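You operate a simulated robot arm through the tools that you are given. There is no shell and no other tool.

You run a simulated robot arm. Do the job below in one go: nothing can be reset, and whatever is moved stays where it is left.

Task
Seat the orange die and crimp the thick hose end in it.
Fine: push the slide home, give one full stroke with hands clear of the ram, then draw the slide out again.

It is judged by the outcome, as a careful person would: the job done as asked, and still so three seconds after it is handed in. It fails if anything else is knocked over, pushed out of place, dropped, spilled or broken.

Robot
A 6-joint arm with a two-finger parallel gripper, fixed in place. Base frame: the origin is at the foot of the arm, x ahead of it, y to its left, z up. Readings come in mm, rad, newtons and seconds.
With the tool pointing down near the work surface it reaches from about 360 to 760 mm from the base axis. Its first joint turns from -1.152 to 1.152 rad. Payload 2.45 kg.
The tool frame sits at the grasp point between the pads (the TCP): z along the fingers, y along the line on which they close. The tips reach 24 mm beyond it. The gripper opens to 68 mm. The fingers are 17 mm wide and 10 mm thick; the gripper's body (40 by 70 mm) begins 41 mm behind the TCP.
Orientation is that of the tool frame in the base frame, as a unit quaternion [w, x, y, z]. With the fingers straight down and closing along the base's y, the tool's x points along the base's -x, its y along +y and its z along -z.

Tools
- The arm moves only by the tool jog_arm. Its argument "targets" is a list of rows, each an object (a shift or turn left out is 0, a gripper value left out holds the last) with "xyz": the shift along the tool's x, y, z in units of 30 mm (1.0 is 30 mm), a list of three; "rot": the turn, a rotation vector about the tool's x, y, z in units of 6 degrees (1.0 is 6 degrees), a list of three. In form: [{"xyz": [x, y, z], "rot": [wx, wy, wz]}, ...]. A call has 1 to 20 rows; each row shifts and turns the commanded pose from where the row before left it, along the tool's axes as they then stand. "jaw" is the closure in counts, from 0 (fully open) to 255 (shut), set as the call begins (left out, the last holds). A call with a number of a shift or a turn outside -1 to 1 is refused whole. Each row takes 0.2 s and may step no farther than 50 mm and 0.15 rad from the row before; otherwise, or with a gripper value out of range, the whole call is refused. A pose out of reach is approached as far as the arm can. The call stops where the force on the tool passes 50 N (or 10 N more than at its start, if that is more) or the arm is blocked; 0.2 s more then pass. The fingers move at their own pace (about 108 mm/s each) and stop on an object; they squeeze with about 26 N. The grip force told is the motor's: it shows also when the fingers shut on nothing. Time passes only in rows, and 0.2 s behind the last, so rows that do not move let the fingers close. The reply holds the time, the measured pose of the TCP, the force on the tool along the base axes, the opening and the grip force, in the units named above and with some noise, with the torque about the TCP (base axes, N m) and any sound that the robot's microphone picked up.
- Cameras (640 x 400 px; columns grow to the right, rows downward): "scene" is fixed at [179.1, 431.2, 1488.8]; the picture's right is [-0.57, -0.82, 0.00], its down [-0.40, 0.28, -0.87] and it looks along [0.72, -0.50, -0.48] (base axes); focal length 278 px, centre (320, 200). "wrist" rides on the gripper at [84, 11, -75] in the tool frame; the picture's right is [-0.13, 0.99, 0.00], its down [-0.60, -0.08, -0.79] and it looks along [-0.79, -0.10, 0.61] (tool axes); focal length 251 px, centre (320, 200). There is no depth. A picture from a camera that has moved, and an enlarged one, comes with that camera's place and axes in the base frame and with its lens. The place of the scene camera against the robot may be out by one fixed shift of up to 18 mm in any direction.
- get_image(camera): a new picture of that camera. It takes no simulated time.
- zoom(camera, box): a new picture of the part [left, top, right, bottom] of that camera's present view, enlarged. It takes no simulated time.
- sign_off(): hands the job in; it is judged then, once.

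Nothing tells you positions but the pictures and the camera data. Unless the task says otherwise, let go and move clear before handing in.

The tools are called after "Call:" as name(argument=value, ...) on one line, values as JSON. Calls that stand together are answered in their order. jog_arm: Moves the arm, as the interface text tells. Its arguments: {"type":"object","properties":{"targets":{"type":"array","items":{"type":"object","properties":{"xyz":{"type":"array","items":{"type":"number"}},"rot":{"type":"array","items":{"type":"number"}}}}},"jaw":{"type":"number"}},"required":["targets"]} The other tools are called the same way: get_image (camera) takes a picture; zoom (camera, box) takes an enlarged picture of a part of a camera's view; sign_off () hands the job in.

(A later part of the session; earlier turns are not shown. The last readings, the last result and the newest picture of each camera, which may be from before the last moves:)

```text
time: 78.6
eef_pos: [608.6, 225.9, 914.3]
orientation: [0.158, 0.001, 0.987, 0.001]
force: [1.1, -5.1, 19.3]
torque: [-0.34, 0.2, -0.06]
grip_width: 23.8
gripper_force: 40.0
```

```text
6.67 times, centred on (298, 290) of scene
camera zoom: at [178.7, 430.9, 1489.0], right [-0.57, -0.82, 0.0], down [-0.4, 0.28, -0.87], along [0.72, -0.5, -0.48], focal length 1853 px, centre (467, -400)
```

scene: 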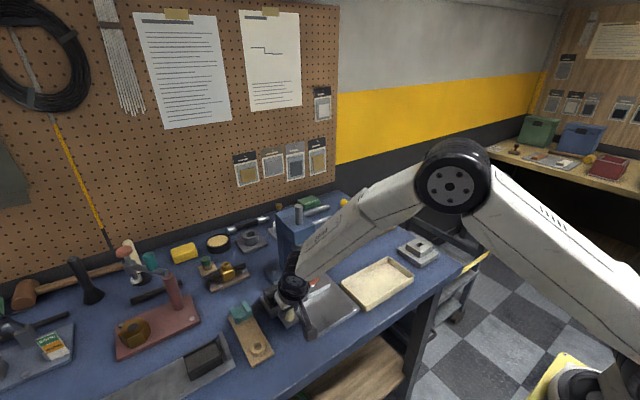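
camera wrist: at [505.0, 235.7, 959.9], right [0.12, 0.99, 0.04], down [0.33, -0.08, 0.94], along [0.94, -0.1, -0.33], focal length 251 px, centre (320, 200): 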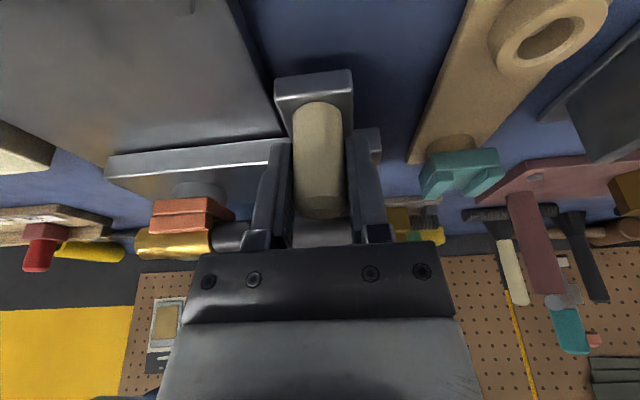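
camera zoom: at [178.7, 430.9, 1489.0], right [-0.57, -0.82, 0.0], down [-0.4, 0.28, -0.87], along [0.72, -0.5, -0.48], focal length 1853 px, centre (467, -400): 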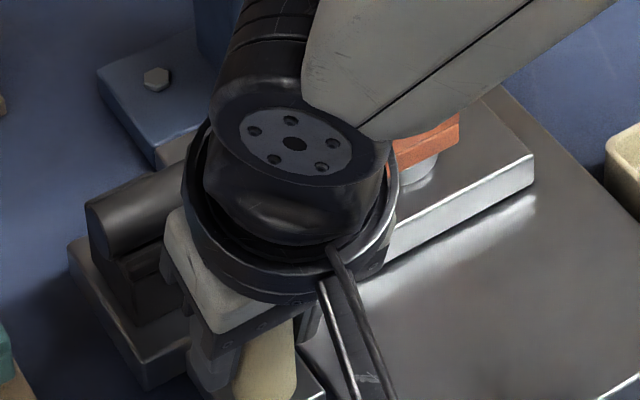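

Nothing is touching; the force is just grip friction from a slight height mismatch. I ease it and continue pushing.

Call:
jog_arm(targets=[{"xyz": [-0.015, -0.017, -0.048]}, {"xyz": [-0.095, -0.003, 0.031]}, {"xyz": [-0.19, -0.003, 0.062]}, {"xyz": [-0.19, -0.003, 0.062]}, {"xyz": [-0.095, -0.003, 0.031]}])

Call:
zoom(camera="scene", box=[250, 210, 362, 280])

Call:
get_image(camera="wrist")

```text
time: 79.8
eef_pos: [624.8, 225.6, 915.1]
orientation: [0.155, 0.0, 0.988, -0.001]
force: [-0.2, 9.1, -4.5]
torque: [0.21, 0.51, 0.3]
grip_width: 24.0
gripper_force: 39.9
```

```text
5.71 times, centred on (306, 245) of scene
camera zoom: at [179.1, 431.5, 1488.7], right [-0.57, -0.82, 0.0], down [-0.4, 0.28, -0.87], along [0.72, -0.5, -0.48], focal length 1589 px, centre (400, -57)
```

zoom: 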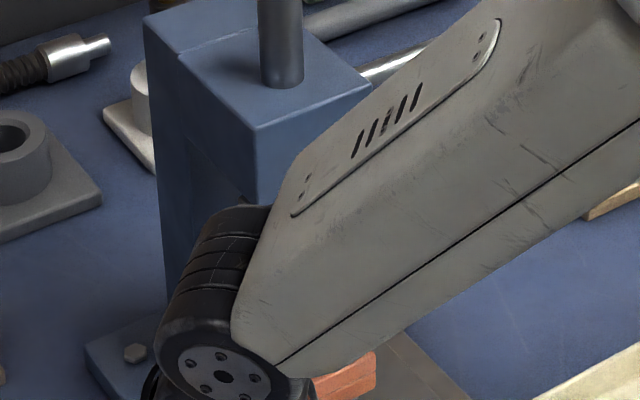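

```text
taken
camera wrist: at [521.4, 235.8, 960.4], right [0.12, 0.99, 0.04], down [0.33, -0.08, 0.94], along [0.94, -0.1, -0.34], focal length 251 px, centre (320, 200)
```

wrist: 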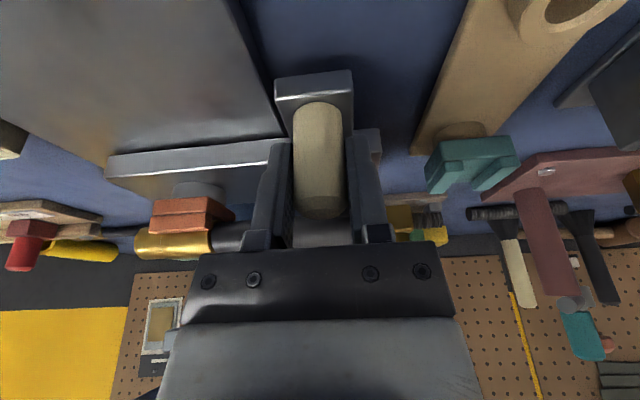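

75 mm in, all clear. I keep pushing until the stop.

Call:
jog_arm(targets=[{"xyz": [-0.095, 0.012, 0.031]}, {"xyz": [-0.19, -0.003, 0.062]}, {"xyz": [-0.19, -0.003, 0.062]}, {"xyz": [-0.095, -0.003, 0.031]}])

Call:
get_image(camera="wrist")

```text
time: 80.8
eef_pos: [643.5, 225.3, 914.7]
orientation: [0.155, 0.0, 0.988, 0.0]
force: [0.7, 13.6, -23.3]
torque: [0.37, -0.82, 0.02]
grip_width: 23.7
gripper_force: 40.6
```

```text
taken
camera wrist: at [539.8, 235.8, 960.4], right [0.12, 0.99, 0.04], down [0.33, -0.08, 0.94], along [0.94, -0.1, -0.34], focal length 251 px, centre (320, 200)
```

wrist: 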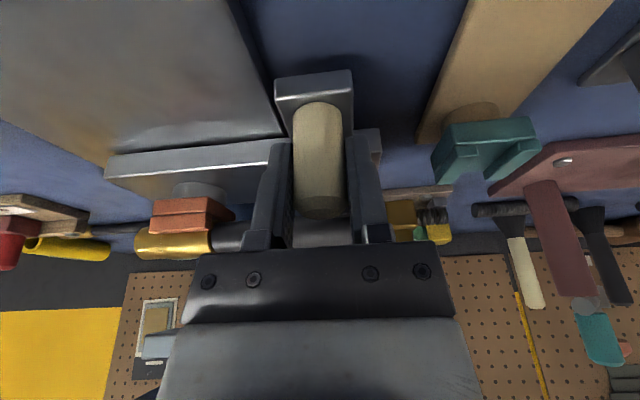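

94 mm in. I relax the side forces slightly and continue toward the stop in small steps.

Call:
jog_arm(targets=[{"xyz": [0.015, 0.02, 0.055]}, {"xyz": [-0.095, 0, 0.031]}, {"xyz": [-0.095, 0, 0.031]}, {"xyz": [-0.095, 0, 0.031]}])

Call:
zoom(camera="scene", box=[250, 210, 362, 280])

```text
time: 81.8
eef_pos: [650.0, 224.6, 914.9]
orientation: [0.153, 0.0, 0.988, -0.001]
force: [-40.4, 4.0, 14.9]
torque: [0.77, 0.09, -0.05]
grip_width: 24.1
gripper_force: 40.2
```

```text
5.71 times, centred on (306, 245) of scene
camera zoom: at [177.6, 431.2, 1489.0], right [-0.57, -0.82, 0.0], down [-0.4, 0.28, -0.87], along [0.72, -0.5, -0.48], focal length 1589 px, centre (400, -57)
```

zoom: 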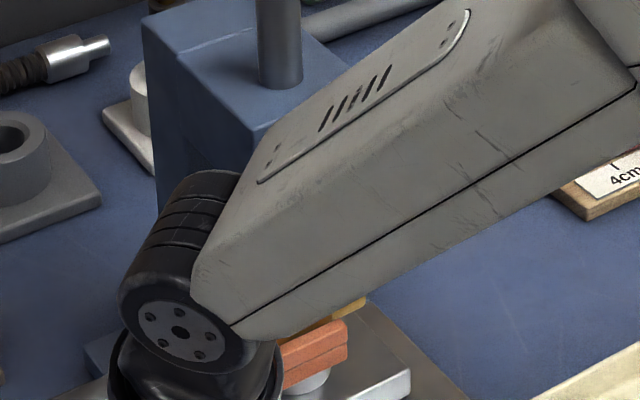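

The slide hit its home stop (about 100 mm of travel, 40 N). I relax the push and open the jaws.

Call:
jog_arm(targets=[{"xyz": [0.1, 0, -0.033]}, {}])

Call:
jog_arm(targets=[{}, {}, {}], jaw=100)

Call:
get_image(camera="wrist")

```text
time: 82.4
eef_pos: [648.4, 225.1, 914.8]
orientation: [0.158, -0.001, 0.987, 0.0]
force: [-17.0, 11.0, 6.6]
torque: [-0.21, 1.05, -0.11]
grip_width: 24.0
gripper_force: 39.7
```

```text
time: 83.2
eef_pos: [648.8, 225.0, 914.9]
orientation: [0.157, 0.001, 0.988, 0.0]
force: [0.1, -0.3, -0.6]
torque: [-0.04, 0.01, 0.0]
grip_width: 41.4
gripper_force: 0.0
```

```text
taken
camera wrist: at [545.9, 235.2, 959.5], right [0.12, 0.99, 0.04], down [0.33, -0.08, 0.94], along [0.94, -0.1, -0.34], focal length 251 px, centre (320, 200)
```

wrist: 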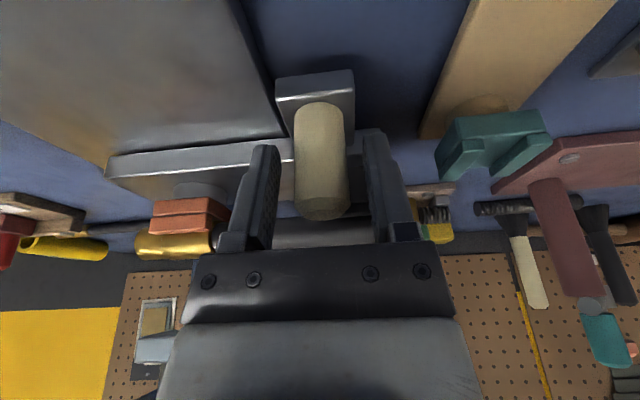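

The slide stays home. I withdraw along the fingers, straighten the hand and step back to inspect.

Call:
jog_arm(targets=[{"xyz": [0, 0, -0.5]}, {"xyz": [0, 0, -0.9]}, {"xyz": [0, 0, -0.9]}, {"xyz": [0, 0, -0.9]}, {"xyz": [0.9, 0, 0]}, {"xyz": [0.9, 0, -0.3]}, {"xyz": [0.9, 0, -0.3]}, {"xyz": [0.9, 0, -0.3]}, {"rot": [0, 1, 0]}, {"rot": [0, 1, 0]}, {"rot": [0, 1, 0]}, {"xyz": [0.6, -0.6, -0.6]}, {"xyz": [0.6, -0.6, -0.6]}, {"xyz": [0.6, -0.6, -0.6]}, {}])

Call:
get_image(camera="wrist")

Call:
get_image(camera="scene")

Call:
zoom(camera="scene", box=[250, 200, 378, 280])

Call:
zoom(camera="wrist", box=[200, 80, 440, 230])

```text
time: 86.4
eef_pos: [455.5, 169.3, 1051.6]
orientation: [0.0, 0.0, 1.0, 0.0]
force: [0.6, -0.2, -0.1]
torque: [-0.02, 0.01, -0.01]
grip_width: 41.3
gripper_force: 0.1
```

```text
taken
camera wrist: at [371.1, 181.1, 1126.1], right [0.13, 0.99, 0.0], down [0.6, -0.08, 0.79], along [0.79, -0.1, -0.61], focal length 251 px, centre (320, 200)
```

wrist: 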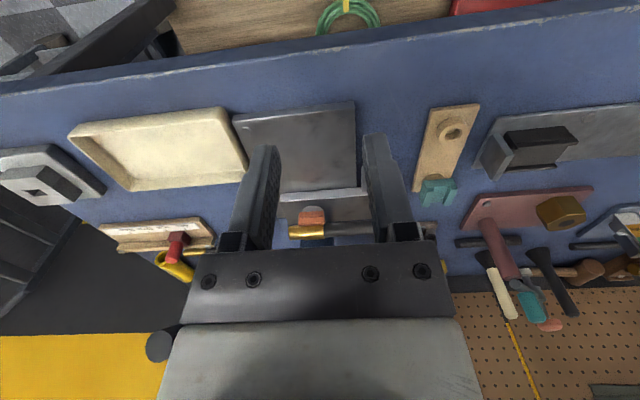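

```text
taken
```

scene: 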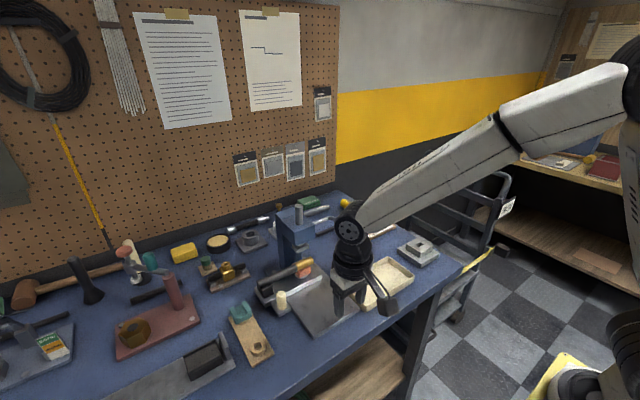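

```text
5.00 times, centred on (314, 240) of scene
camera zoom: at [179.1, 431.2, 1488.8], right [-0.57, -0.82, 0.0], down [-0.4, 0.28, -0.87], along [0.72, -0.5, -0.48], focal length 1390 px, centre (350, 0)
```

zoom: 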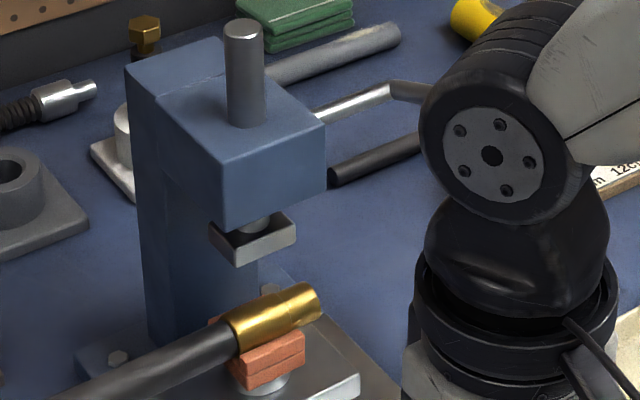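

```text
2.67 times, centred on (320, 155) of wrist
camera zoom: at [371.1, 181.1, 1126.1], right [0.13, 0.99, 0.0], down [0.6, -0.08, 0.79], along [0.79, -0.1, -0.61], focal length 670 px, centre (320, 320)
```

zoom: 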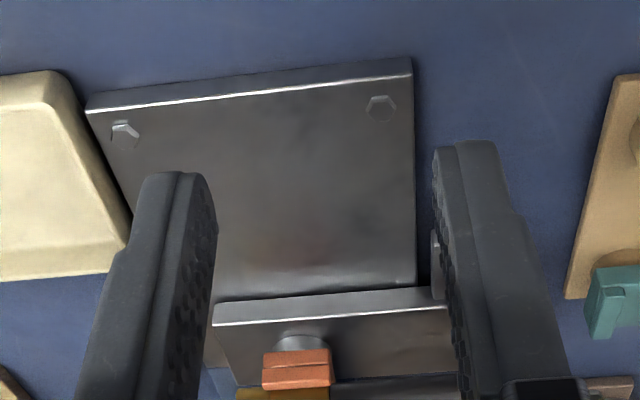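

The die with hose sits under the ram (about (716, 125)). Now I go over to the lever grip to measure it closely.

Call:
jog_arm(targets=[{"xyz": [0, 0, -0.9]}, {"xyz": [0, 0, -0.9]}, {"xyz": [0, 0, -0.9]}, {"xyz": [0, 0, -0.9]}, {"xyz": [0, 0, -0.9]}, {"xyz": [-0.5, -0.8, 0]}, {"xyz": [-0.5, -0.8, 0]}, {"xyz": [-0.5, -0.8, 0]}, {"xyz": [-0.5, -0.8, 0]}, {"xyz": [-0.5, -0.8, 0]}, {"xyz": [-0.5, -0.8, 0]}, {}], jaw=0)

Call:
get_image(camera="wrist")

Call:
zoom(camera="wrist", box=[200, 50, 440, 200])

Call:
zoom(camera="scene", box=[270, 190, 398, 270])

```text
time: 89.0
eef_pos: [544.8, 25.9, 1185.8]
orientation: [0.001, -0.001, 1.0, -0.001]
force: [-0.4, -0.2, 0.0]
torque: [0.03, 0.0, -0.03]
grip_width: 68.0
gripper_force: 0.0
```

```text
taken
camera wrist: at [460.0, 36.4, 1261.2], right [0.13, 0.99, 0.0], down [0.6, -0.08, 0.79], along [0.79, -0.1, -0.61], focal length 251 px, centre (320, 200)
```

wrist: 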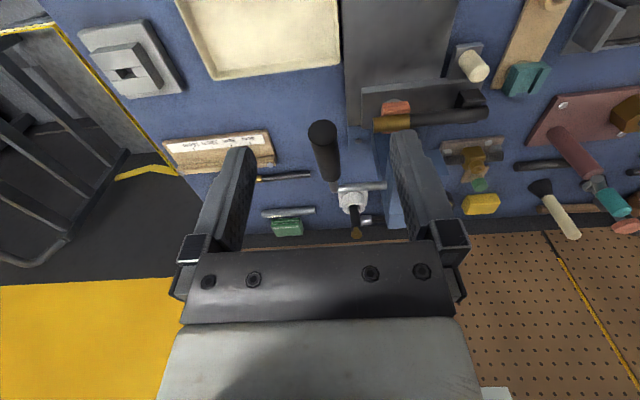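

```text
2.67 times, centred on (320, 125) of wrist
camera zoom: at [460.0, 36.4, 1261.2], right [0.13, 0.99, 0.0], down [0.6, -0.08, 0.79], along [0.79, -0.1, -0.61], focal length 670 px, centre (320, 400)
```

zoom: 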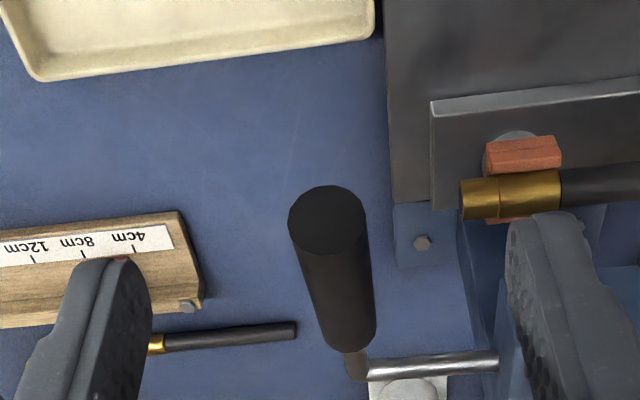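

```text
5.00 times, centred on (334, 230) of scene
camera zoom: at [179.1, 431.2, 1488.8], right [-0.57, -0.82, 0.0], down [-0.4, 0.28, -0.87], along [0.72, -0.5, -0.48], focal length 1390 px, centre (250, 50)
```

zoom: 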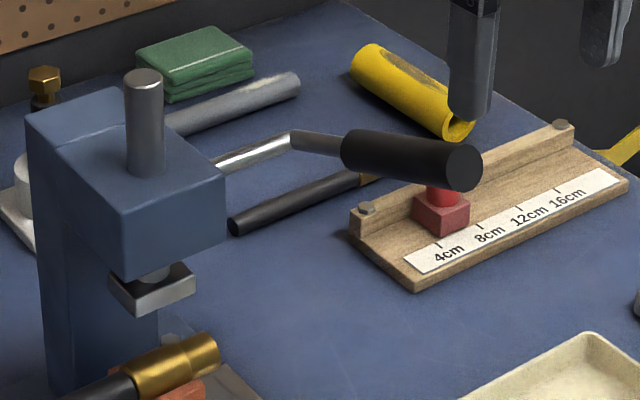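

The lever grip is 24 mm thick, from (586, 23, 1097) to (673, 24, 1062), pivoting about the shaft at roughly (720, 1044). I go above its outer end, about 20 mm in.

Call:
jog_arm(targets=[{"xyz": [-0.7, -0.05, 0]}, {"xyz": [-0.7, -0.05, 0]}, {"xyz": [-0.66, 0, 0]}, {"xyz": [0, 0, 0.6]}, {"xyz": [0, 0, 0.6]}, {"xyz": [0, 0, 0.6]}, {}])

Call:
get_image(camera="wrist")

Call:
zoom(camera="wrist", box=[220, 80, 420, 205])

Call:
zoom(camera="scene", box=[290, 180, 418, 260])

```text
time: 90.6
eef_pos: [606.4, 23.7, 1132.2]
orientation: [0.0, -0.001, 1.0, 0.0]
force: [-0.2, 0.1, 0.3]
torque: [0.02, 0.01, 0.0]
grip_width: 68.0
gripper_force: 0.0
```

```text
taken
camera wrist: at [522.1, 34.2, 1207.6], right [0.13, 0.99, 0.0], down [0.6, -0.08, 0.79], along [0.79, -0.1, -0.61], focal length 251 px, centre (320, 200)
```

wrist: 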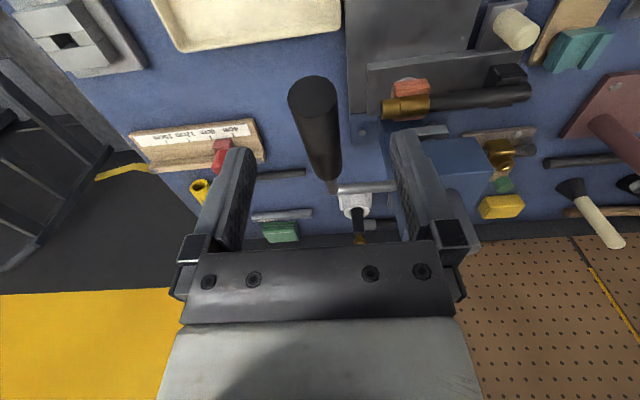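

```text
3.20 times, centred on (320, 142) of wrist
camera zoom: at [522.1, 34.2, 1207.6], right [0.13, 0.99, 0.0], down [0.6, -0.08, 0.79], along [0.79, -0.1, -0.61], focal length 805 px, centre (320, 384)
```

zoom: 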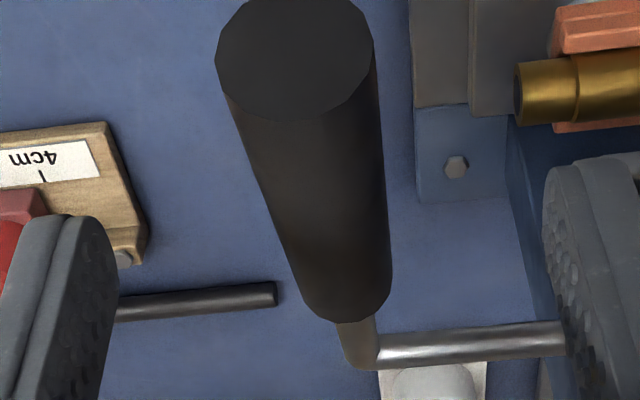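

```text
5.00 times, centred on (354, 220) of scene
camera zoom: at [179.1, 431.2, 1488.8], right [-0.57, -0.82, 0.0], down [-0.4, 0.28, -0.87], along [0.72, -0.5, -0.48], focal length 1390 px, centre (150, 100)
```

zoom: 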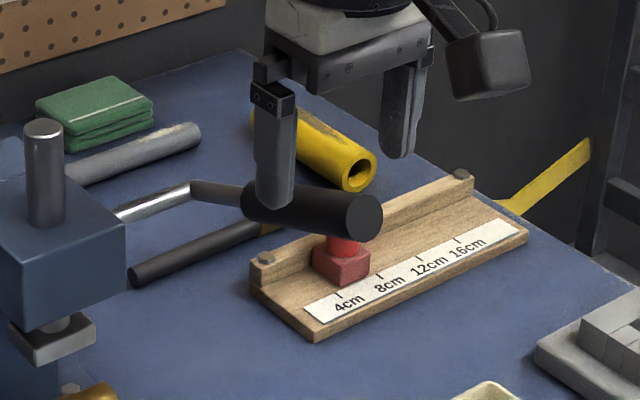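

The grip is centred between the fingers. I lower around it and close.

Call:
jog_arm(targets=[{"xyz": [0, 0, 0.5]}, {"xyz": [0, 0, 0.5]}, {"xyz": [0, 0, 0.43]}, {}])

Call:
get_image(camera="wrist")

Call:
zoom(camera="scene", box=[290, 180, 418, 260])

```text
time: 91.6
eef_pos: [607.5, 22.8, 1090.5]
orientation: [0.0, 0.001, 1.0, 0.0]
force: [-0.6, 0.3, -0.8]
torque: [0.02, 0.0, 0.01]
grip_width: 67.7
gripper_force: 0.0
```

```text
taken
camera wrist: at [522.7, 34.5, 1164.7], right [0.13, 0.99, 0.0], down [0.6, -0.08, 0.79], along [0.79, -0.1, -0.61], focal length 251 px, centre (320, 200)
```

wrist: 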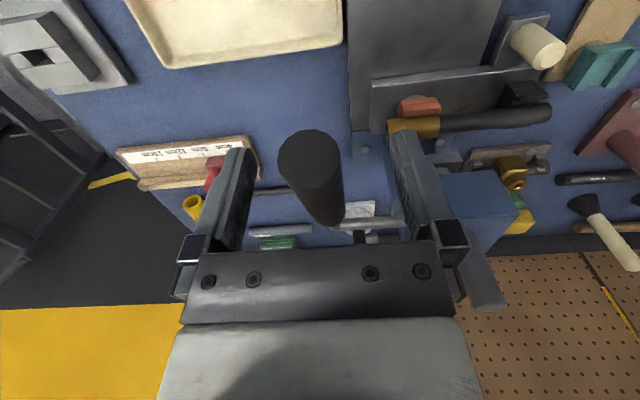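

```text
5.00 times, centred on (354, 220) of scene
camera zoom: at [179.1, 431.2, 1488.8], right [-0.57, -0.82, 0.0], down [-0.4, 0.28, -0.87], along [0.72, -0.5, -0.48], focal length 1390 px, centre (150, 100)
```

zoom: 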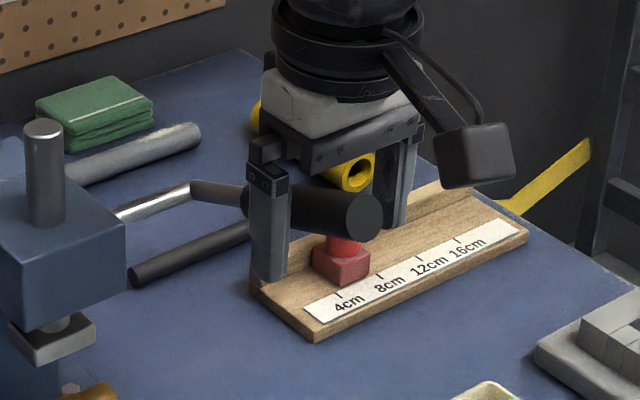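

The fingers straddle the grip about 20 mm from its end. Closing.

Call:
jog_arm(targets=[{}, {}, {}], jaw=255)

Call:
zoom(camera="wrist", box=[220, 100, 420, 225])

```text
time: 92.4
eef_pos: [606.6, 22.0, 1089.0]
orientation: [0.0, 0.0, 1.0, -0.001]
force: [1.1, -14.3, -1.2]
torque: [-0.13, 0.02, 0.0]
grip_width: 23.7
gripper_force: 39.9
```

```text
3.20 times, centred on (320, 162) of wrist
camera zoom: at [522.8, 33.1, 1164.8], right [0.13, 0.99, 0.0], down [0.6, -0.08, 0.79], along [0.79, -0.1, -0.61], focal length 805 px, centre (320, 320)
```

zoom: 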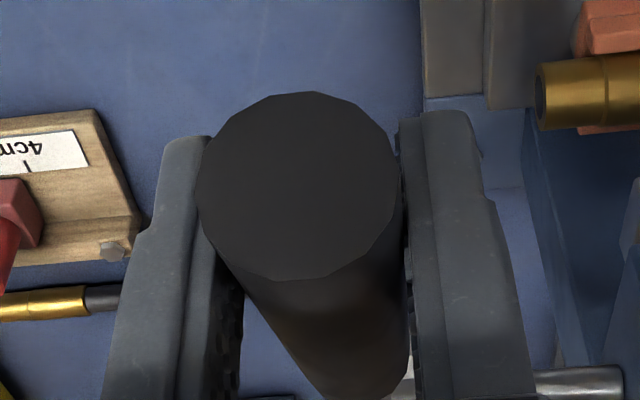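

Gripped firmly. I start the stroke, following the lever's arc downward, checking the forces.

Call:
jog_arm(targets=[{"xyz": [0, -0.035, 0]}, {"xyz": [0.0724, 0, 0.2001], "rot": [0, -0.25, 0]}, {"xyz": [0.0672, 0, 0.2019], "rot": [0, -0.25, 0]}, {"xyz": [0.0619, 0, 0.2036], "rot": [0, -0.25, 0]}])

Call:
zoom(camera="scene", box=[270, 190, 398, 270])

```text
time: 93.4
eef_pos: [601.2, 22.3, 1071.2]
orientation: [0.04, 0.0, 0.999, -0.001]
force: [-7.4, -19.8, 11.8]
torque: [-0.09, -1.17, -0.09]
grip_width: 23.7
gripper_force: 39.6
```

```text
5.00 times, centred on (334, 230) of scene
camera zoom: at [178.5, 430.6, 1489.1], right [-0.57, -0.82, 0.0], down [-0.4, 0.28, -0.87], along [0.72, -0.5, -0.48], focal length 1390 px, centre (250, 50)
```

zoom: 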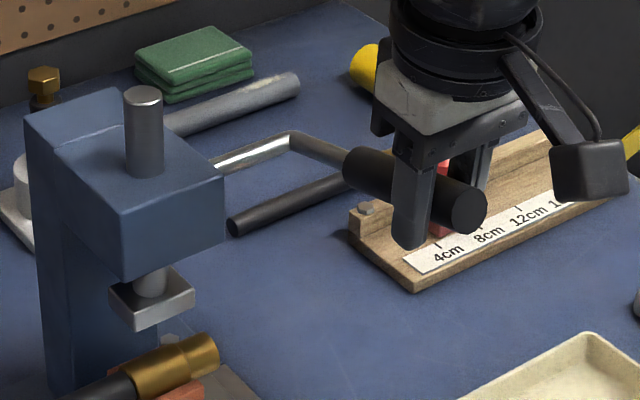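

The lever turns and the ram comes down (about 10 mm for 9°). I ease the side force and continue.

Call:
jog_arm(targets=[{"xyz": [0.0565, -0.03, 0.2051], "rot": [0, -0.25, 0]}, {"xyz": [0.0511, -0.02, 0.2065], "rot": [0, -0.25, 0]}, {"xyz": [0.0457, 0, 0.2078], "rot": [0, -0.25, 0]}, {"xyz": [0.0402, 0, 0.2089], "rot": [0, -0.25, 0]}, {"xyz": [0.0348, 0, 0.2099], "rot": [0, -0.25, 0]}])

Call:
zoom(camera="scene", box=[270, 190, 398, 270])

```text
time: 94.6
eef_pos: [599.5, 22.9, 1041.4]
orientation: [0.105, -0.001, 0.994, 0.001]
force: [-11.7, -1.9, 8.9]
torque: [0.06, -1.1, -0.06]
grip_width: 23.1
gripper_force: 40.2
```

```text
5.00 times, centred on (334, 230) of scene
camera zoom: at [178.5, 431.2, 1488.9], right [-0.57, -0.82, 0.0], down [-0.4, 0.28, -0.87], along [0.72, -0.5, -0.48], focal length 1390 px, centre (250, 50)
```

zoom: 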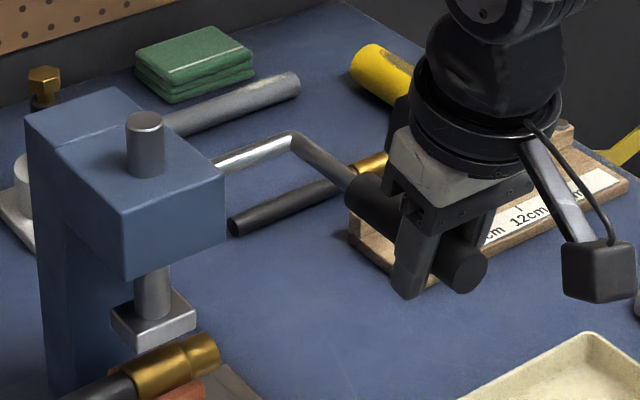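

The ram approaches the ferrule squarely. I continue the stroke.

Call:
jog_arm(targets=[{"xyz": [0.0292, 0, 0.2108], "rot": [0, -0.25, 0]}, {"xyz": [0.0237, 0, 0.2114], "rot": [0, -0.25, 0]}, {"xyz": [0.0182, 0, 0.212], "rot": [0, -0.25, 0]}, {"xyz": [0.0126, 0, 0.2124], "rot": [0, -0.25, 0]}, {"xyz": [0.0071, 0, 0.2126], "rot": [0, -0.25, 0]}])

Call:
zoom(camera="scene", box=[270, 190, 398, 270])

```text
time: 95.8
eef_pos: [603.0, 21.1, 1008.6]
orientation: [0.169, -0.002, 0.986, 0.0]
force: [-15.9, 16.6, 6.3]
torque: [0.06, -1.05, -0.02]
grip_width: 23.2
gripper_force: 39.5
```

```text
5.00 times, centred on (334, 230) of scene
camera zoom: at [178.4, 431.7, 1488.7], right [-0.57, -0.82, 0.0], down [-0.4, 0.28, -0.87], along [0.72, -0.5, -0.48], focal length 1390 px, centre (250, 50)
```

zoom: 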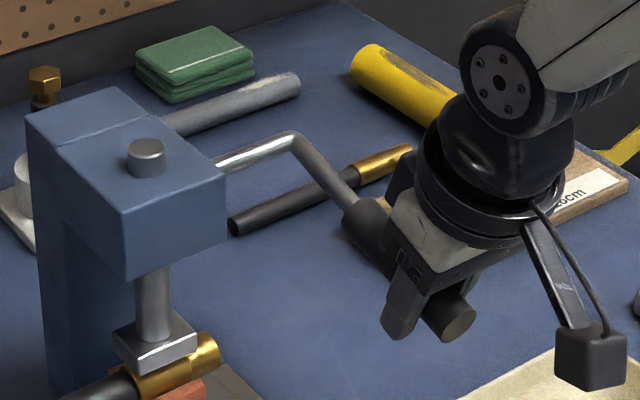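

The ram is just above the ferrule. I continue through the crimp until the stop.

Call:
jog_arm(targets=[{"xyz": [0.0015, 0.03, 0.2128], "rot": [0, -0.25, 0]}, {"xyz": [-0.0041, 0.02, 0.2127], "rot": [0, -0.25, 0]}, {"xyz": [-0.0097, 0, 0.2126], "rot": [0, -0.25, 0]}])

Call:
zoom(camera="scene", box=[270, 200, 398, 280])

```text
time: 96.5
eef_pos: [607.1, 22.4, 998.0]
orientation: [0.198, 0.0, 0.98, -0.001]
force: [-20.8, 1.2, 23.9]
torque: [-0.03, 0.63, 0.01]
grip_width: 23.3
gripper_force: 39.8
stopped in row 3: the force on the tool passed its limit at 61 N (the readings are from after the stop); the commanded pose is now the measured one
```

```text
5.00 times, centred on (334, 240) of scene
camera zoom: at [178.0, 431.2, 1489.0], right [-0.57, -0.82, 0.0], down [-0.4, 0.28, -0.87], along [0.72, -0.5, -0.48], focal length 1390 px, centre (250, 0)
```

zoom: 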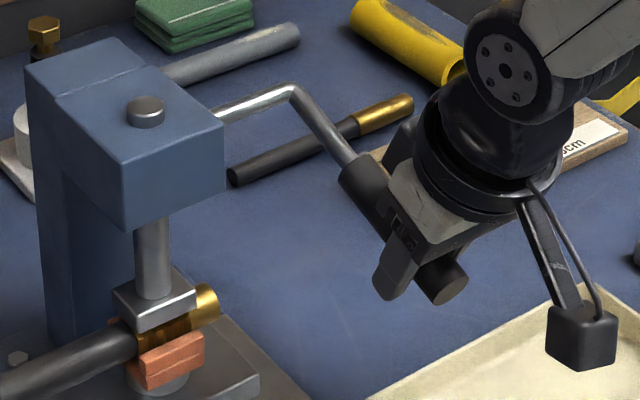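

The ram bears on the ferrule and the call stopped at 61 N. I continue pressing along the arc to complete the stroke.

Call:
jog_arm(targets=[{"xyz": [-0.002, 0, 0.1], "rot": [0, -0.12, 0]}, {"xyz": [-0.004, 0, 0.1], "rot": [0, -0.12, 0]}, {"xyz": [-0.006, 0, 0.1], "rot": [0, -0.12, 0]}, {"xyz": [-0.006, 0, 0.1], "rot": [0, -0.12, 0]}])

Call:
zoom(camera="scene", box=[280, 230, 344, 270])

```text
time: 96.9
eef_pos: [607.3, 22.1, 997.9]
orientation: [0.202, -0.001, 0.979, -0.001]
force: [-20.8, 1.9, 23.6]
torque: [-0.03, 0.53, 0.0]
grip_width: 23.4
gripper_force: 39.5
stopped in row 1: the force on the tool passed its limit at 52 N (the readings are from after the stop); the commanded pose is now the measured one
```

```text
10.00 times, centred on (312, 250) of scene
camera zoom: at [178.0, 431.2, 1489.0], right [-0.57, -0.82, 0.0], down [-0.4, 0.28, -0.87], along [0.72, -0.5, -0.48], focal length 2780 px, centre (400, -300)
```

zoom: 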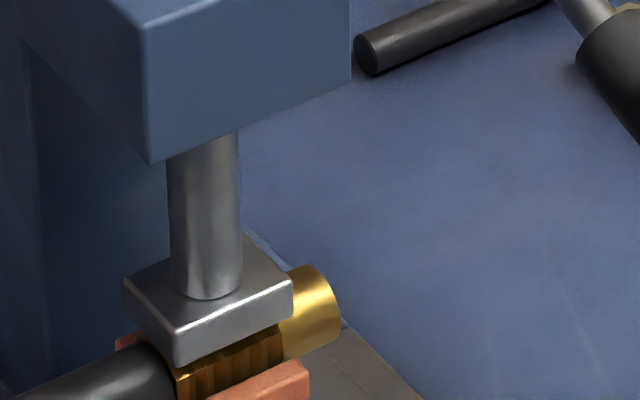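

The collar now shows crimp ribs and the lever is at its hard stop: full stroke done. I raise the lever back along the same arc.

Call:
jog_arm(targets=[{"xyz": [-0.0089, 0, -0.2126], "rot": [0, 0.25, 0]}, {"xyz": [-0.0145, 0, -0.2123], "rot": [0, 0.25, 0]}, {"xyz": [-0.02, 0, -0.2118], "rot": [0, 0.25, 0]}, {"xyz": [-0.0256, 0, -0.2112], "rot": [0, 0.25, 0]}, {"xyz": [-0.0311, 0, -0.2105], "rot": [0, 0.25, 0]}])

Call:
zoom(camera="scene", box=[270, 200, 398, 280])

```text
time: 98.1
eef_pos: [600.9, 22.2, 1026.4]
orientation: [0.137, 0.001, 0.991, -0.001]
force: [2.6, 6.9, -8.9]
torque: [-0.03, 1.19, 0.01]
grip_width: 23.3
gripper_force: 40.2
```

```text
5.00 times, centred on (334, 240) of scene
camera zoom: at [179.4, 431.4, 1488.7], right [-0.57, -0.82, 0.0], down [-0.4, 0.28, -0.87], along [0.72, -0.5, -0.49], focal length 1390 px, centre (250, 0)
```

zoom: 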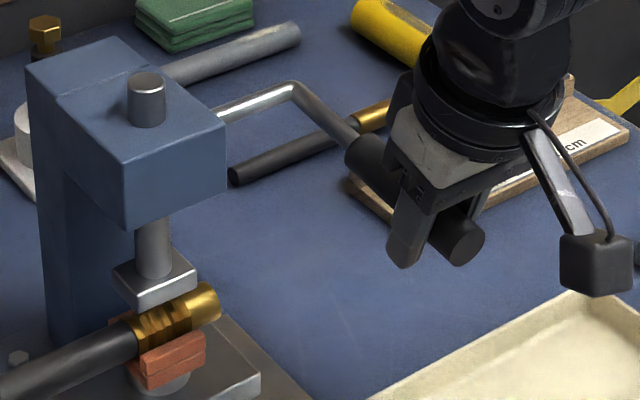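

The ram lifts off cleanly and the crimped collar stays in the die. I continue raising the lever.

Call:
jog_arm(targets=[{"xyz": [-0.0366, 0.01, -0.2096], "rot": [0, 0.25, 0]}, {"xyz": [-0.0421, 0, -0.2086], "rot": [0, 0.25, 0]}, {"xyz": [-0.0475, 0, -0.2074], "rot": [0, 0.25, 0]}, {"xyz": [-0.0529, 0, -0.2061], "rot": [0, 0.25, 0]}, {"xyz": [-0.0583, 0, -0.2046], "rot": [0, 0.25, 0]}, {"xyz": [-0.0636, 0, -0.203], "rot": [0, 0.25, 0]}, {"xyz": [-0.0689, 0, -0.2013], "rot": [0, 0.25, 0]}])

Call:
zoom(camera="scene", box=[270, 190, 398, 270])

```text
time: 99.7
eef_pos: [603.7, 21.8, 1071.5]
orientation: [0.048, 0.0, 0.999, -0.002]
force: [5.0, -6.7, -11.2]
torque: [-0.06, 1.16, 0.01]
grip_width: 23.6
gripper_force: 39.0
```

```text
5.00 times, centred on (334, 230) of scene
camera zoom: at [179.5, 431.0, 1488.8], right [-0.57, -0.82, 0.0], down [-0.4, 0.28, -0.87], along [0.72, -0.5, -0.49], focal length 1390 px, centre (250, 50)
```

zoom: 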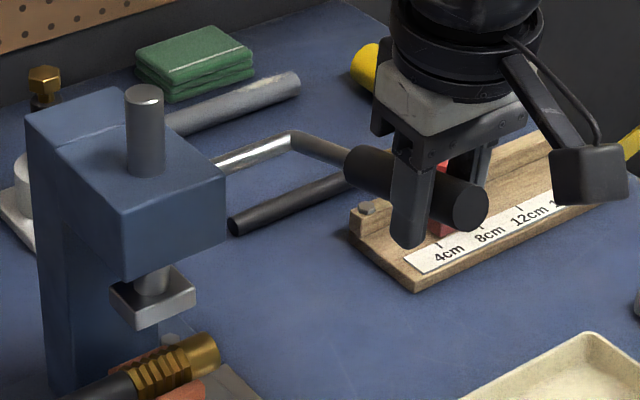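

Nearly back at the top; three more rows.

Call:
jog_arm(targets=[{"xyz": [-0.0742, -0.01, -0.1994], "rot": [0, 0.25, 0]}, {"xyz": [-0.0794, 0, -0.1974], "rot": [0, 0.25, 0]}, {"xyz": [-0.077, 0, -0.18], "rot": [0, 0.25, 0]}])

Call:
zoom(camera="scene", box=[270, 190, 398, 270])

```text
time: 100.5
eef_pos: [608.6, 20.9, 1088.9]
orientation: [0.008, 0.0, 1.0, 0.0]
force: [1.6, -1.6, -13.2]
torque: [-0.04, 0.57, 0.01]
grip_width: 23.5
gripper_force: 39.4
```

```text
5.00 times, centred on (334, 230) of scene
camera zoom: at [179.4, 431.2, 1488.8], right [-0.57, -0.82, 0.0], down [-0.4, 0.28, -0.87], along [0.72, -0.5, -0.49], focal length 1390 px, centre (250, 50)
```

zoom: 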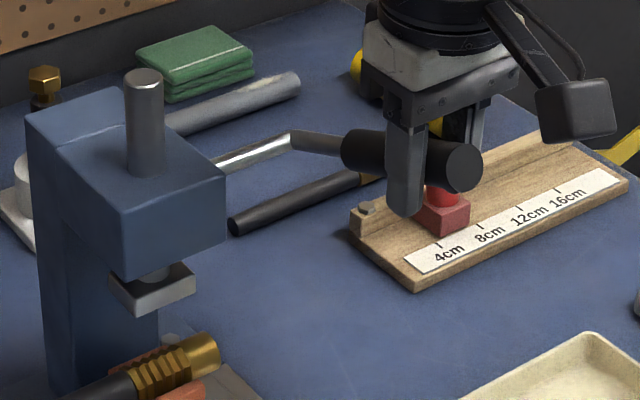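

The lever and ram are back at their starting height. I open the jaws and check it stays.

Call:
jog_arm(targets=[{"xyz": [0, 0, 0.02]}, {}, {}, {}], jaw=0)

Call:
zoom(camera="scene", box=[270, 190, 398, 270])

Call:
get_image(camera="wrist")

```text
time: 101.5
eef_pos: [608.9, 22.8, 1088.0]
orientation: [0.007, 0.001, 1.0, 0.0]
force: [0.8, 0.2, -0.1]
torque: [-0.01, -0.03, 0.03]
grip_width: 68.0
gripper_force: 0.1
```

```text
5.00 times, centred on (334, 230) of scene
camera zoom: at [179.1, 431.2, 1488.8], right [-0.57, -0.82, 0.0], down [-0.4, 0.28, -0.87], along [0.72, -0.5, -0.48], focal length 1390 px, centre (250, 50)
```

zoom: 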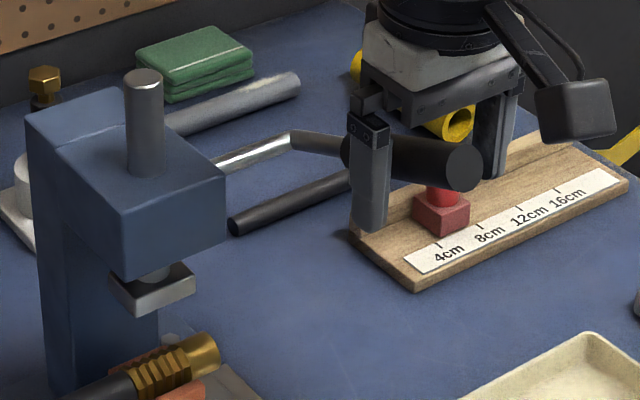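

```text
taken
camera wrist: at [523.1, 33.0, 1161.5], right [0.13, 0.99, 0.0], down [0.59, -0.08, 0.8], along [0.8, -0.1, -0.6], focal length 251 px, centre (320, 200)
```

wrist: 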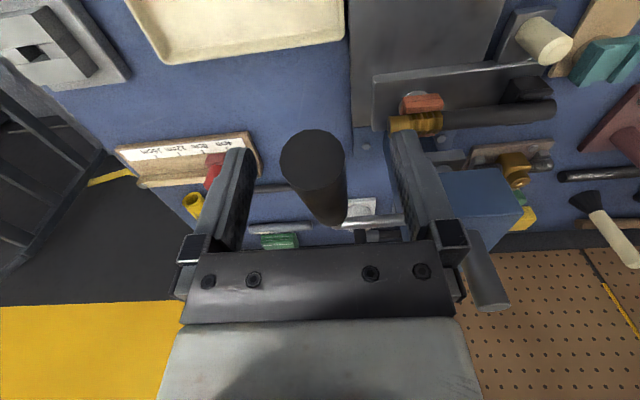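

The lever stays up. I rise clear of it and travel back to the approach point for the slide handle.

Call:
jog_arm(targets=[{"xyz": [0, 0, -0.5]}, {"xyz": [0, 0, -0.9]}, {"xyz": [0, 0, -0.9]}, {"xyz": [0, 0, -0.9]}, {"xyz": [0, 0, -0.4], "rot": [0, 0.13, 0]}, {"xyz": [0.73, 0.7, 0]}, {"xyz": [0.73, 0.7, 0]}, {"xyz": [0.73, 0.7, 0]}, {"xyz": [0.73, 0.7, 0]}, {"xyz": [0.73, 0.7, 0]}, {"xyz": [0.73, 0.7, 0]}, {"xyz": [0.73, 0.68, 0]}, {"xyz": [0, 0, 0.8]}, {"xyz": [0, 0, 0.8]}, {"xyz": [0, 0, 0.8]}, {"xyz": [0, 0, 0.8]}, {"xyz": [0, 0, 0.8]}, {"xyz": [0, 0, 0.8]}, {}], jaw=100)

Call:
get_image(camera="wrist")

Call:
get_image(camera="scene")

```text
time: 105.5
eef_pos: [452.0, 167.7, 1052.4]
orientation: [0.001, 0.001, 1.0, -0.002]
force: [-0.8, 0.7, 0.2]
torque: [0.02, -0.02, -0.01]
grip_width: 41.3
gripper_force: 0.1
```

```text
taken
camera wrist: at [368.7, 178.9, 1127.1], right [0.13, 0.99, 0.0], down [0.6, -0.08, 0.79], along [0.79, -0.1, -0.61], focal length 251 px, centre (320, 200)
```

wrist: 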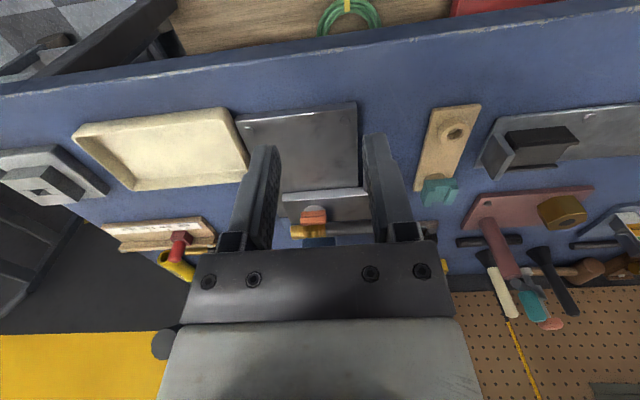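

```text
taken
```

scene: 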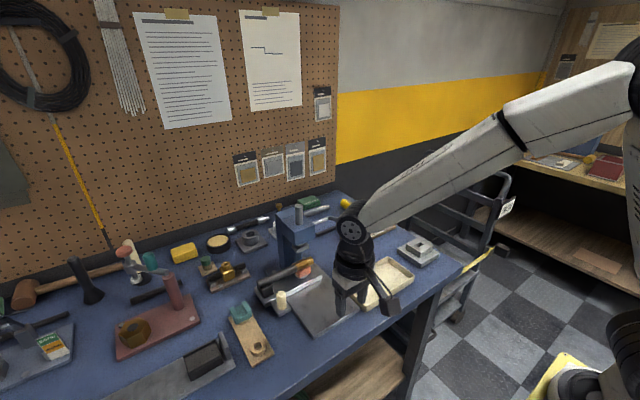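

Now I reverse my earlier retreat path to come back over the handle with the tilted hand, stopping short to check alignment.

Call:
jog_arm(targets=[{"xyz": [-0.66, 0.63, 0.6]}, {"xyz": [-0.6, 0.6, 0.6]}, {"xyz": [-0.6, 0.6, 0.6]}, {"rot": [0, -1, 0]}, {"rot": [0, -1, 0]}, {"rot": [0, -1, 0]}, {"xyz": [-0.9, 0, 0.3]}, {"xyz": [-0.9, 0, 0.3]}, {"xyz": [-0.9, 0, 0.3]}, {"xyz": [-0.9, 0, 0]}, {"xyz": [0, 0, 0.9]}, {}], jaw=60)

Call:
get_image(camera="wrist")

Call:
zoom(camera="wrist", box=[220, 60, 420, 185])

```text
time: 108.1
eef_pos: [630.9, 224.2, 981.4]
orientation: [0.158, 0.0, 0.987, 0.0]
force: [0.3, -0.1, -0.1]
torque: [0.01, 0.02, 0.0]
grip_width: 51.7
gripper_force: 0.1
```

```text
taken
camera wrist: at [527.0, 234.9, 1025.9], right [0.12, 0.99, 0.04], down [0.33, -0.08, 0.94], along [0.94, -0.1, -0.33], focal length 251 px, centre (320, 200)
```

wrist: 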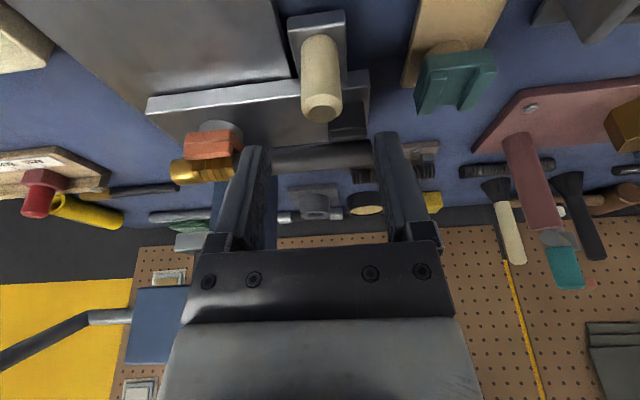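

```text
3.20 times, centred on (320, 122) of wrist
camera zoom: at [527.0, 234.9, 1025.9], right [0.12, 0.99, 0.04], down [0.33, -0.08, 0.94], along [0.94, -0.1, -0.33], focal length 805 px, centre (320, 448)
```

zoom: 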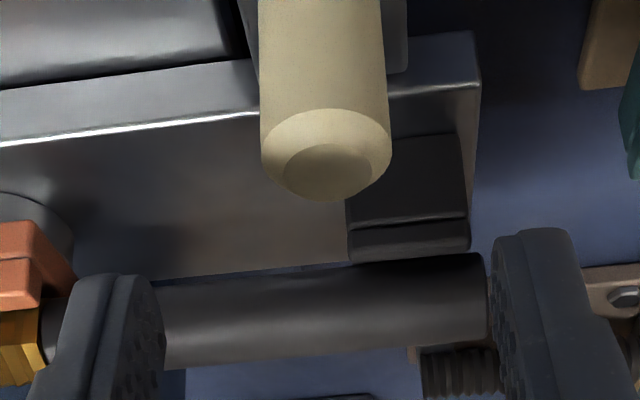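

The handle is centred between the fingers. I slide down over it and grip.

Call:
jog_arm(targets=[{"xyz": [0.07, 0.02, 0.8]}, {"xyz": [0, 0, 0.8]}, {"xyz": [0, 0, 0.7]}, {}])

Call:
jog_arm(targets=[{}, {}, {}], jaw=255)

Call:
get_image(camera="wrist")

```text
time: 109.1
eef_pos: [649.9, 223.3, 913.8]
orientation: [0.158, 0.0, 0.988, -0.001]
force: [0.0, 0.2, 0.4]
torque: [0.02, 0.01, -0.03]
grip_width: 52.1
gripper_force: 0.1
```

```text
time: 109.9
eef_pos: [649.7, 224.8, 915.0]
orientation: [0.158, -0.001, 0.987, 0.001]
force: [-0.8, 16.4, -7.2]
torque: [0.25, -0.51, 0.12]
grip_width: 23.8
gripper_force: 39.8
```

```text
taken
camera wrist: at [545.4, 235.7, 959.8], right [0.12, 0.99, 0.04], down [0.33, -0.08, 0.94], along [0.94, -0.1, -0.33], focal length 251 px, centre (320, 200)
```

wrist: 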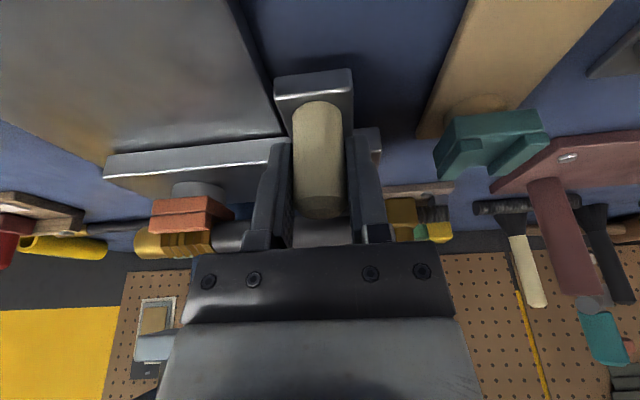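

Gripped. I draw the slide out gently along −x.

Call:
jog_arm(targets=[{"xyz": [0, 0.04, 0]}, {"xyz": [0.095, 0, -0.031]}, {"xyz": [0.15, 0, -0.049]}, {"xyz": [0.19, 0, -0.062]}, {"xyz": [0.19, 0, -0.062]}, {"xyz": [0.19, 0, -0.062]}, {"xyz": [0.19, 0, -0.062]}, {"xyz": [0.15, 0, -0.049]}, {"xyz": [0.095, 0, -0.031]}])

Call:
get_image(camera="wrist")

```text
time: 111.9
eef_pos: [609.0, 225.0, 915.8]
orientation: [0.158, 0.001, 0.987, 0.0]
force: [0.3, 7.1, 5.4]
torque: [0.24, 1.02, 0.03]
grip_width: 24.0
gripper_force: 39.9
```

```text
taken
camera wrist: at [505.9, 236.0, 959.9], right [0.12, 0.99, 0.04], down [0.33, -0.08, 0.94], along [0.94, -0.1, -0.33], focal length 251 px, centre (320, 200)
```

wrist: 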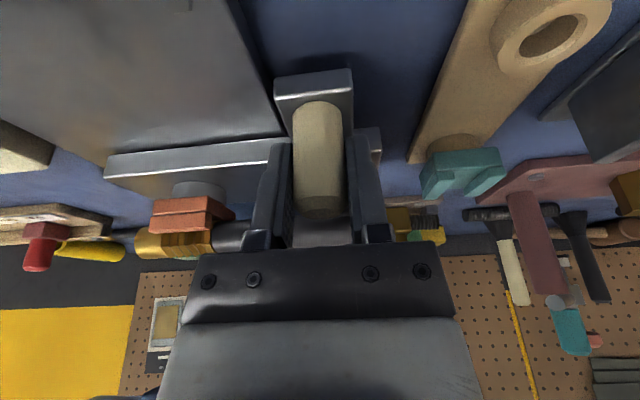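

The slide comes out smoothly, 40 mm so far, with die and hose riding along. I continue.

Call:
jog_arm(targets=[{"xyz": [0.095, 0.01, -0.031]}, {"xyz": [0.15, 0, -0.049]}, {"xyz": [0.19, 0, -0.062]}, {"xyz": [0.19, 0, -0.062]}, {"xyz": [0.19, 0, -0.062]}, {"xyz": [0.19, 0, -0.062]}, {"xyz": [0.15, 0, -0.049]}, {"xyz": [0.095, 0, -0.031]}])

Call:
get_image(camera="wrist")

```text
time: 113.7
eef_pos: [570.4, 225.3, 914.9]
orientation: [0.158, 0.002, 0.987, -0.002]
force: [-0.2, -12.2, 22.5]
torque: [0.14, -1.02, 0.17]
grip_width: 23.9
gripper_force: 39.7
```

```text
taken
camera wrist: at [466.3, 236.1, 959.8], right [0.12, 0.99, 0.04], down [0.33, -0.08, 0.94], along [0.94, -0.1, -0.33], focal length 251 px, centre (320, 200)
```

wrist: 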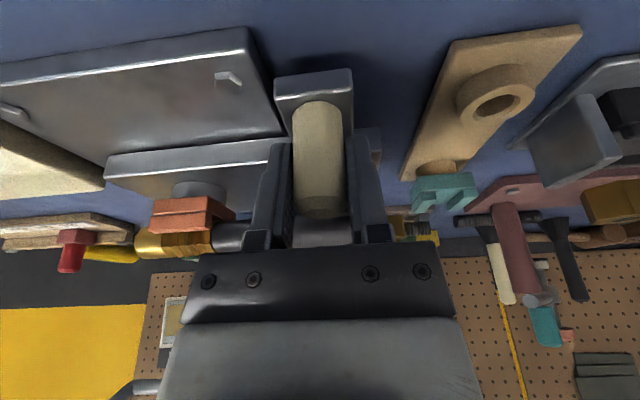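

About 20 mm remain to the starting position. I ease the friction forces and finish drawing out.

Call:
jog_arm(targets=[{"xyz": [-0.015, -0.035, -0.048]}, {"xyz": [0.095, 0, -0.031]}, {"xyz": [0.15, 0, -0.049]}, {"xyz": [0.15, 0, -0.049]}, {"xyz": [0.15, 0, -0.049]}, {"xyz": [0.095, 0, -0.031]}, {}])

Call:
zoom(camera="scene", box=[250, 250, 378, 330])

```text
time: 115.3
eef_pos: [549.3, 224.2, 915.8]
orientation: [0.157, 0.0, 0.988, -0.001]
force: [1.0, 10.2, -1.6]
torque: [0.18, 0.79, 0.06]
grip_width: 24.0
gripper_force: 40.1
```

```text
5.00 times, centred on (314, 290) of scene
camera zoom: at [179.1, 431.5, 1488.7], right [-0.57, -0.82, 0.0], down [-0.4, 0.28, -0.87], along [0.72, -0.5, -0.48], focal length 1390 px, centre (350, -250)
```

zoom: 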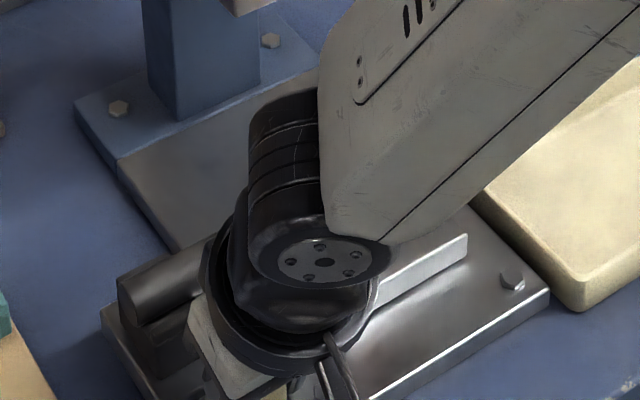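

The slide is back at its original drawn-out position. A tiny extra pull tells me whether it's at its out-stop.

Call:
jog_arm(targets=[{"xyz": [0.06, 0.03, -0.02]}, {}])

```text
time: 115.9
eef_pos: [548.5, 225.5, 914.7]
orientation: [0.158, 0.001, 0.987, 0.0]
force: [20.5, 3.9, -19.6]
torque: [-0.13, -0.9, 0.02]
grip_width: 23.8
gripper_force: 40.0
```

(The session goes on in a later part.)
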